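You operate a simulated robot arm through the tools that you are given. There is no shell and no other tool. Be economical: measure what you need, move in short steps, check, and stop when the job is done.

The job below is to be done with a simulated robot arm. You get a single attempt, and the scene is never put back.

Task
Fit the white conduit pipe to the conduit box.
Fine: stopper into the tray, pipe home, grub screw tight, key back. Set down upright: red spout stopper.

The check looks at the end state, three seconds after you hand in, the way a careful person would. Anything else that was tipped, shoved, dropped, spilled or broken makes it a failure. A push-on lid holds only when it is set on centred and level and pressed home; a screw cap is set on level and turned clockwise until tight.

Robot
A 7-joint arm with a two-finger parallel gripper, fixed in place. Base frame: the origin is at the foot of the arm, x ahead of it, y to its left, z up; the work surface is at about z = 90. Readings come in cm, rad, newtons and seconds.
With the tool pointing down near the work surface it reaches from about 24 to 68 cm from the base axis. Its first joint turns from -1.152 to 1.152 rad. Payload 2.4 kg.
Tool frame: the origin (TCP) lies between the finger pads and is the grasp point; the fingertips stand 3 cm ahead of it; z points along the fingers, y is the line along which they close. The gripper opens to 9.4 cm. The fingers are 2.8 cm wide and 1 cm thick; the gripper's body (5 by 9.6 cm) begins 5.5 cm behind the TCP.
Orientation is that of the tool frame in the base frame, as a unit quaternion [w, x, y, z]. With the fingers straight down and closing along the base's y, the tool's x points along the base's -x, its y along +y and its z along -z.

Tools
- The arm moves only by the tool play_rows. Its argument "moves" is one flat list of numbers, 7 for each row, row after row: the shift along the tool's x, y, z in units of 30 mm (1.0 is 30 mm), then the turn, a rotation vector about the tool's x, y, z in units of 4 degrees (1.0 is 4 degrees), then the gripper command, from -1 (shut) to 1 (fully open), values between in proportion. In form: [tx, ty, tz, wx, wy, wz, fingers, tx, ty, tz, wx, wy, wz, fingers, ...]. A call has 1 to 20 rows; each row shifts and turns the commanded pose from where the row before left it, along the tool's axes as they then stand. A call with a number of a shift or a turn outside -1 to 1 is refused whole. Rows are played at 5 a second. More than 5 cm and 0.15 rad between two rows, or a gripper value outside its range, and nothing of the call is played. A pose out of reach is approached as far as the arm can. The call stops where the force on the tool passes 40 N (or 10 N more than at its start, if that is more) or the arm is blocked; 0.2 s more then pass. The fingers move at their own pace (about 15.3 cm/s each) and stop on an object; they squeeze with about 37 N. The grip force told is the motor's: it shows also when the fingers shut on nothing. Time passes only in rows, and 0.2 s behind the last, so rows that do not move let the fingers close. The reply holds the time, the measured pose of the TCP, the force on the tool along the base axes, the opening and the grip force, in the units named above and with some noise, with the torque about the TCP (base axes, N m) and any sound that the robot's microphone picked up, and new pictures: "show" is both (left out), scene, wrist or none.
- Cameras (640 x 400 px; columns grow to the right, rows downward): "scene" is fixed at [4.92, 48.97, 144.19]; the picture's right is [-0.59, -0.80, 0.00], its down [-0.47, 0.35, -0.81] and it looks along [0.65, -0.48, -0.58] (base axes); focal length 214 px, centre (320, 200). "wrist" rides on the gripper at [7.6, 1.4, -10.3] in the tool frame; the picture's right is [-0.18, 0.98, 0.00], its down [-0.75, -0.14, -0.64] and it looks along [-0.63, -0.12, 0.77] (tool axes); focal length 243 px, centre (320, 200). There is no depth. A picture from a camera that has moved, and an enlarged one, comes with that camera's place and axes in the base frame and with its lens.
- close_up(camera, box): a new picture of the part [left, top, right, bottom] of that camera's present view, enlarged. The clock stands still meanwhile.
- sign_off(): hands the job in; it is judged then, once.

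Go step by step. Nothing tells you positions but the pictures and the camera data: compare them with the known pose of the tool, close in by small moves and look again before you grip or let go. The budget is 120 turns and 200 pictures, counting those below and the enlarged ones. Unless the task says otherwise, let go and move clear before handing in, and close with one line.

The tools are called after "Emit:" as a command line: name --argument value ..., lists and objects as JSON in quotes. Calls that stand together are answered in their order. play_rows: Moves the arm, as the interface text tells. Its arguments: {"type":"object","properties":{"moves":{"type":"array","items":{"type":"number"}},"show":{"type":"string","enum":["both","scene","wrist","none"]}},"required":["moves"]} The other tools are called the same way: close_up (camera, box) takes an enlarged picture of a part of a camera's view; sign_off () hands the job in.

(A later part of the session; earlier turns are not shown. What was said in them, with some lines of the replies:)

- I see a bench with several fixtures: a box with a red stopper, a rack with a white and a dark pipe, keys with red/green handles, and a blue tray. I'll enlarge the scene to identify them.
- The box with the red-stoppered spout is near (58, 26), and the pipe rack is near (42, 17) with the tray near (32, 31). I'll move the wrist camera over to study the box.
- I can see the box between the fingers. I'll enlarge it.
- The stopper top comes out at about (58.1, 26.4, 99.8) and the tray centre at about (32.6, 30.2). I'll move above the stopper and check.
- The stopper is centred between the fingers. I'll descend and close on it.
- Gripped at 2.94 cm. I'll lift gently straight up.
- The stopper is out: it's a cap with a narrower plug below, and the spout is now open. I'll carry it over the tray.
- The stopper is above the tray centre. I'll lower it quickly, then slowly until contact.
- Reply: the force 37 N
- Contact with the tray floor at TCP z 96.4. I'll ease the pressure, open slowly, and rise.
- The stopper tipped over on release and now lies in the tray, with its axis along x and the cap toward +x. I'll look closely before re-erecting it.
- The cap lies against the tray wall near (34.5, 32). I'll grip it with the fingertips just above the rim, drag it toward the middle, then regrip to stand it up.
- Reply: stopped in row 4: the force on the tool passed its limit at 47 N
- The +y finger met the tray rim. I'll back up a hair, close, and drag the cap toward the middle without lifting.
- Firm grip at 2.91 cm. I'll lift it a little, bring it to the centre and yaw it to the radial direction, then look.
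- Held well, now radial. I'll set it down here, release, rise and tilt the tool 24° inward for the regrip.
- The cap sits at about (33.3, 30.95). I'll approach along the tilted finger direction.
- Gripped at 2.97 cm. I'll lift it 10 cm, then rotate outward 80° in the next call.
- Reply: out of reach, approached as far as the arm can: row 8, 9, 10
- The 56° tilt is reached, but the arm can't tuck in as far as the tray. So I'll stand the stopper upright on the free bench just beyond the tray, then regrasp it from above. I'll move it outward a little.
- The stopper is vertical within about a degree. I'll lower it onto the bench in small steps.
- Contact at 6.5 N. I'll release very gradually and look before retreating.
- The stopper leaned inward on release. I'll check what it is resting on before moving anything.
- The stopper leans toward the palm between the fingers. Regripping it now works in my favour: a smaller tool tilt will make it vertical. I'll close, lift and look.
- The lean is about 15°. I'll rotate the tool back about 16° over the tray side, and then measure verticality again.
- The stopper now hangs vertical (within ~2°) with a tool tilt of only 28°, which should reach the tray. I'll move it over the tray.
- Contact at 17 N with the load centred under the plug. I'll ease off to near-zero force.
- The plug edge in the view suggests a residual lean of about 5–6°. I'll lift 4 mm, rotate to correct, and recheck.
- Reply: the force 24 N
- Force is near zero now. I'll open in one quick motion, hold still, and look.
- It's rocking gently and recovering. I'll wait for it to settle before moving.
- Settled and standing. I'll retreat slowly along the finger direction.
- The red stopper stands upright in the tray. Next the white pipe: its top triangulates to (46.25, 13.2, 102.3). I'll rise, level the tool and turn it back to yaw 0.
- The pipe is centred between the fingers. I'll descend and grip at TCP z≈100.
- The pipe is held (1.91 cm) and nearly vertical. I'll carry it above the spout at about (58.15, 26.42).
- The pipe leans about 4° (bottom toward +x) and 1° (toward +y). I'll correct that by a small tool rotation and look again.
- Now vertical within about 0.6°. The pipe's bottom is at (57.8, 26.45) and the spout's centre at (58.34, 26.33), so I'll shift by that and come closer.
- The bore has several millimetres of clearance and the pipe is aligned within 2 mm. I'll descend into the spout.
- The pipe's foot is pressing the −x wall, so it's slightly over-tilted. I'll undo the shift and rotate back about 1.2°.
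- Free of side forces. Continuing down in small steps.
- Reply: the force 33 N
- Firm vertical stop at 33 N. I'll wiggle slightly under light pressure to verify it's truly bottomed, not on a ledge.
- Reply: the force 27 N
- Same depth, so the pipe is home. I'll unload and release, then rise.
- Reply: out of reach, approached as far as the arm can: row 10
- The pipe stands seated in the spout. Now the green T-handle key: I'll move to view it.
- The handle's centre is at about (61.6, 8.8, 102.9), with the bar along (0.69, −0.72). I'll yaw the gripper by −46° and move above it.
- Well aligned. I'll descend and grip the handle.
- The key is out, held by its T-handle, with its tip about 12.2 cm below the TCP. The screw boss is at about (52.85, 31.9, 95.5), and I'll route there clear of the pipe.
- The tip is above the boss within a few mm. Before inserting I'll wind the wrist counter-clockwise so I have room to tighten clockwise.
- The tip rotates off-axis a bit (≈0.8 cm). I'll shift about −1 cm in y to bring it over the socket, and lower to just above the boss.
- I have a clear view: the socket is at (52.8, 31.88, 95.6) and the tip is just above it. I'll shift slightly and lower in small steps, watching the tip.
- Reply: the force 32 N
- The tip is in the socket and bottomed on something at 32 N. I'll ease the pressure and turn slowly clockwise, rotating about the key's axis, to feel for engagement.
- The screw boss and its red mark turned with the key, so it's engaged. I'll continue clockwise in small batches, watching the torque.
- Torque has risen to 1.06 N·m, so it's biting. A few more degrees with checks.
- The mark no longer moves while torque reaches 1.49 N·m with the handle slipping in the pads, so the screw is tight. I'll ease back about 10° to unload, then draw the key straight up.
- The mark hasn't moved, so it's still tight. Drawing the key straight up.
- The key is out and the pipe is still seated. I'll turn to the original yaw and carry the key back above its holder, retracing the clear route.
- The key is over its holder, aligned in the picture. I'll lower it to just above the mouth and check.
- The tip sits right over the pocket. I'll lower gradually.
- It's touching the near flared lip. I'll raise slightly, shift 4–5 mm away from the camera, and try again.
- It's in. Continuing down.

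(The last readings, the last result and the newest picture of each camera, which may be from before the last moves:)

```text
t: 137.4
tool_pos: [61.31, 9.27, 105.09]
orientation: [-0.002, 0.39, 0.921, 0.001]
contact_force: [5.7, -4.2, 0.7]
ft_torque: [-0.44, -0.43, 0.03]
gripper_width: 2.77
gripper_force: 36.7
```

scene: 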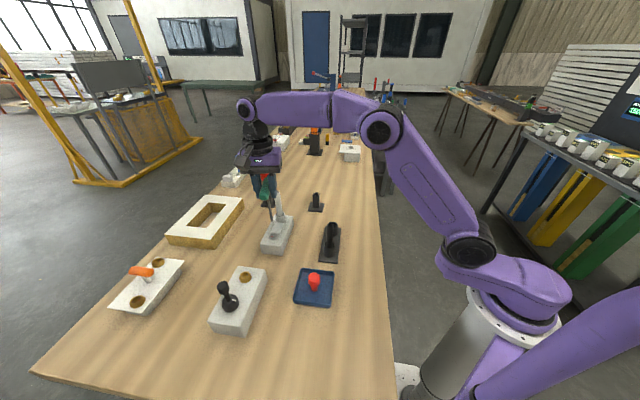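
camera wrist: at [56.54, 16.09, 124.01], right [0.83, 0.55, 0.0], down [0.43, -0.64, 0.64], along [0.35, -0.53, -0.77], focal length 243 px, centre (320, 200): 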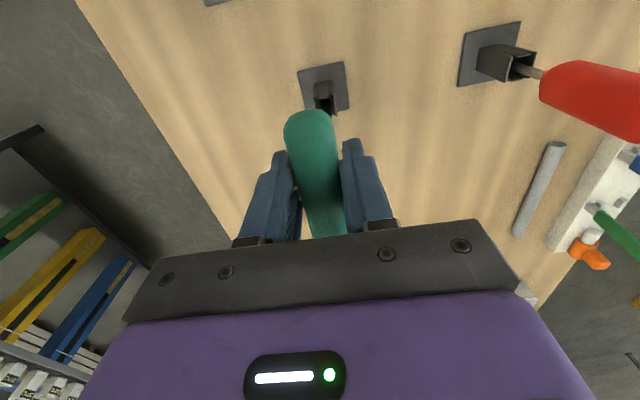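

Side force builds toward (+x, −y), matching the original grasp point; I'll shift 3 mm that way and continue.

Emit:
play_rows --moves '[-0.1, 0, 0, 0, 0, 0, -1, 0, 0, 0.15, 0, 0, 0, -1, 0, 0, 0.15, 0, 0, 0, -1, 0, 0, 0, 0, 0, 0, -1]' --show "none"

```text
t: 138.4
tool_pos: [61.44, 9.06, 104.08]
orientation: [-0.003, 0.389, 0.921, 0.002]
contact_force: [0.2, -0.1, -1.8]
ft_torque: [0.02, -0.02, 0.03]
gripper_width: 2.8
gripper_force: 36.9
```

Emit:
play_rows --moves '[-0.02, 0, 0.1, 0, 0, 0, -1, -0.02, 0, 0.07, 0, 0, 0, -1, 0, 0, 0.03, 0, 0, 0, -1, 0, 0, 0, 0, 0, 0, -1]' --show "none"

Emit:
close_up --camera "scene" --box '[295, 155, 345, 215]'

```text
t: 139.4
tool_pos: [61.58, 8.97, 103.68]
orientation: [-0.002, 0.39, 0.921, 0.002]
contact_force: [-0.2, 0.0, -2.0]
ft_torque: [0.01, 0.02, 0.01]
gripper_width: 2.79
gripper_force: 36.9
```

```text
6.67 times, centred on (320, 185) of scene
camera zoom: at [4.93, 48.97, 144.19], right [-0.59, -0.8, 0.0], down [-0.47, 0.35, -0.81], along [0.65, -0.48, -0.58], focal length 1430 px, centre (320, 300)
```

zoom: 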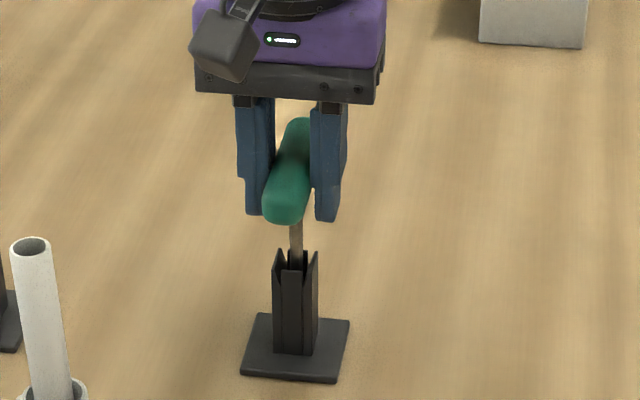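

About 4 mm still to go compared with the original picture.

Emit:
play_rows --moves '[-0.01, 0, 0.05, 0, 0, 0, -1, 0, 0, 0.05, 0, 0, 0, -1, 0, 0, 0.03, 0, 0, 0, -1, 0, 0, 0, 0, 0, 0, -1]' --show "none"

```text
t: 140.4
tool_pos: [61.62, 9.03, 103.27]
orientation: [-0.003, 0.389, 0.921, 0.001]
contact_force: [-0.4, -0.3, -0.7]
ft_torque: [0.03, 0.02, 0.01]
gripper_width: 2.77
gripper_force: 36.7
```

Emit:
play_rows --moves '[0, 0, 0.03, 0, 0, 0, -1, 0, 0, 0.03, 0, 0, 0, -1, 0, 0, 0, 0, 0, 0, -1]' --show "none"

Emit:
close_up --camera "scene" --box '[295, 155, 345, 215]'

```text
t: 141.2
tool_pos: [61.51, 9.01, 103.11]
orientation: [-0.003, 0.389, 0.921, 0.002]
contact_force: [-1.8, -0.1, 8.3]
ft_torque: [-0.02, 0.24, -0.02]
gripper_width: 2.8
gripper_force: 37.0
```

```text
6.67 times, centred on (320, 185) of scene
camera zoom: at [4.9, 48.97, 144.19], right [-0.59, -0.8, 0.0], down [-0.47, 0.35, -0.81], along [0.65, -0.48, -0.58], focal length 1430 px, centre (320, 300)
```

zoom: 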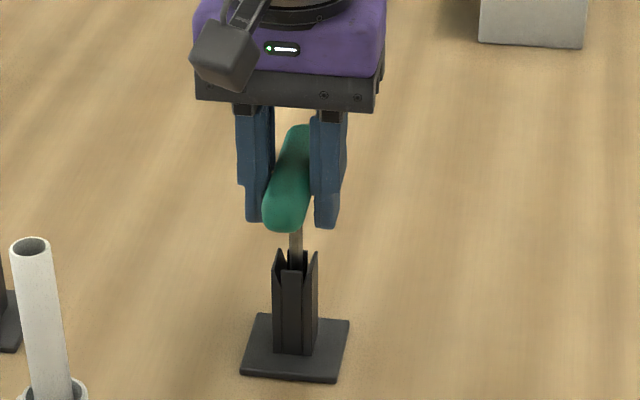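

Seated on the bottom, matching the original height. I'll unload slightly, open, and rise clear.

Emit:
play_rows --moves '[0, 0, -0.02, 0, 0, 0, -1, 0, 0, 0, 0, 0, 0, -0.35, 0, 0, 0, 0, 0, 0, -0.1, 0, 0, 0, 0, 0, 0, 0.1, 0, 0, 0, 0, 0, 0, 0.2, 0, 0, -0.2, 0, 0, 0, 0.2, 0, 0, -0.5, 0, 0, 0, 0.2, 0, 0, -0.8, 0, 0, 0, 0.2, 0, 0, -0.9, 0, 0, 0, 0.2, 0, 0, -0.9, 0, 0, 0, 0.2, 0.8, -0.8, -0.3, 0, 0, 0, 0.2, 0.8, -0.8, -0.3, 0, 0, 0, 0.2, 0.8, -0.8, -0.3, 0, 0, 0, 0.2, 0, 0, 0, 0, 0, 0, 0.2]' --show "both"

Emit:
close_up --camera "scene" --box '[250, 150, 350, 250]'

Emit:
close_up --camera "scene" --box '[250, 210, 350, 310]'

```text
t: 144.2
tool_pos: [51.29, 9.12, 115.56]
orientation: [-0.003, 0.389, 0.921, 0.001]
contact_force: [-0.4, 0.0, 1.1]
ft_torque: [-0.04, 0.03, 0.0]
gripper_width: 5.65
gripper_force: 0.1
camera wrist: at [47.06, 15.69, 125.94], right [0.83, 0.55, 0.0], down [0.43, -0.64, 0.64], along [0.35, -0.53, -0.77], focal length 243 px, centre (320, 200)
```

scene: 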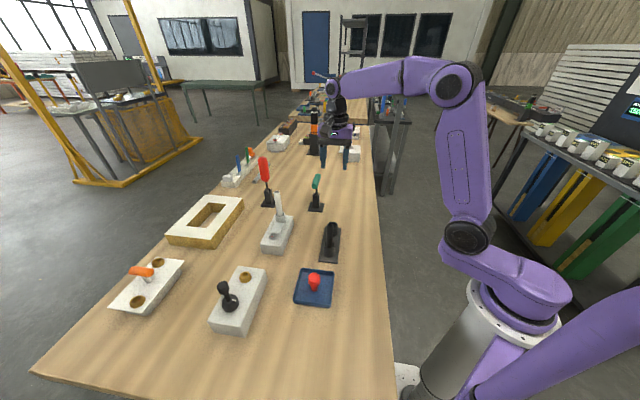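
wrist: 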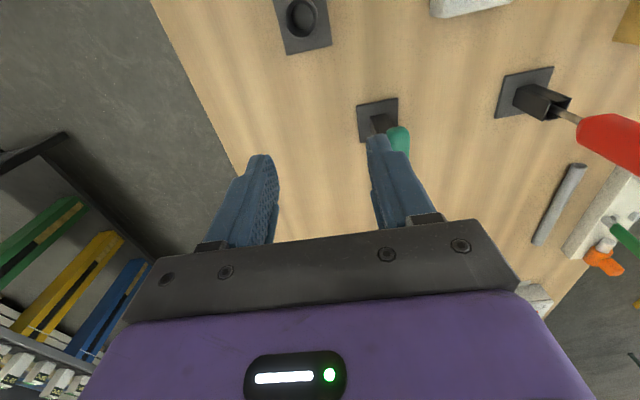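

```text
4.00 times, centred on (300, 200) of scene
camera zoom: at [4.92, 48.97, 144.19], right [-0.59, -0.8, 0.0], down [-0.47, 0.35, -0.81], along [0.65, -0.48, -0.58], focal length 858 px, centre (400, 200)
```

zoom: 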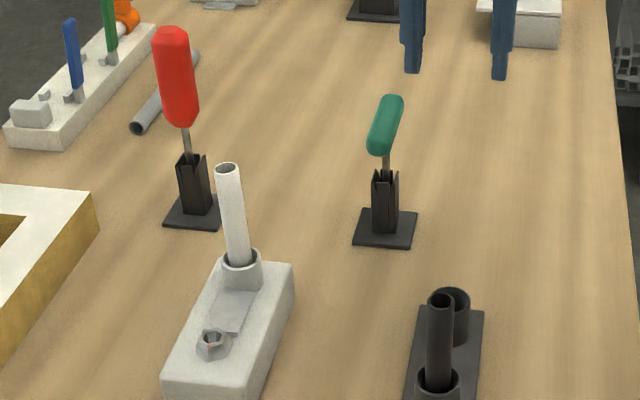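

```text
4.00 times, centred on (300, 260) of scene
camera zoom: at [4.92, 48.97, 144.19], right [-0.59, -0.8, 0.0], down [-0.47, 0.35, -0.81], along [0.65, -0.48, -0.58], focal length 858 px, centre (400, -40)
```

zoom: 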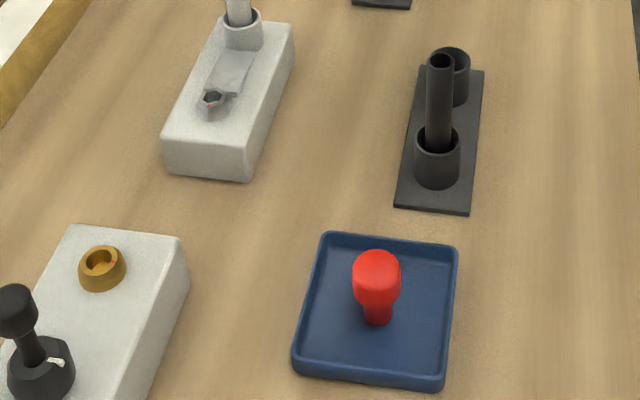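

Everything is where it should be: the stopper is upright in the tray, the pipe is seated and vertical, the screw is tight and the key is back in its holder. The arm is clear, so I'm handing in.

Emit:
sign_off

```text
The job is handed in.
```

The white pipe is fitted to the conduit box and the grub screw is tight, with the red stopper upright in the tray and the key back in its holder; the stopper tipped twice on release before I got it to stand.
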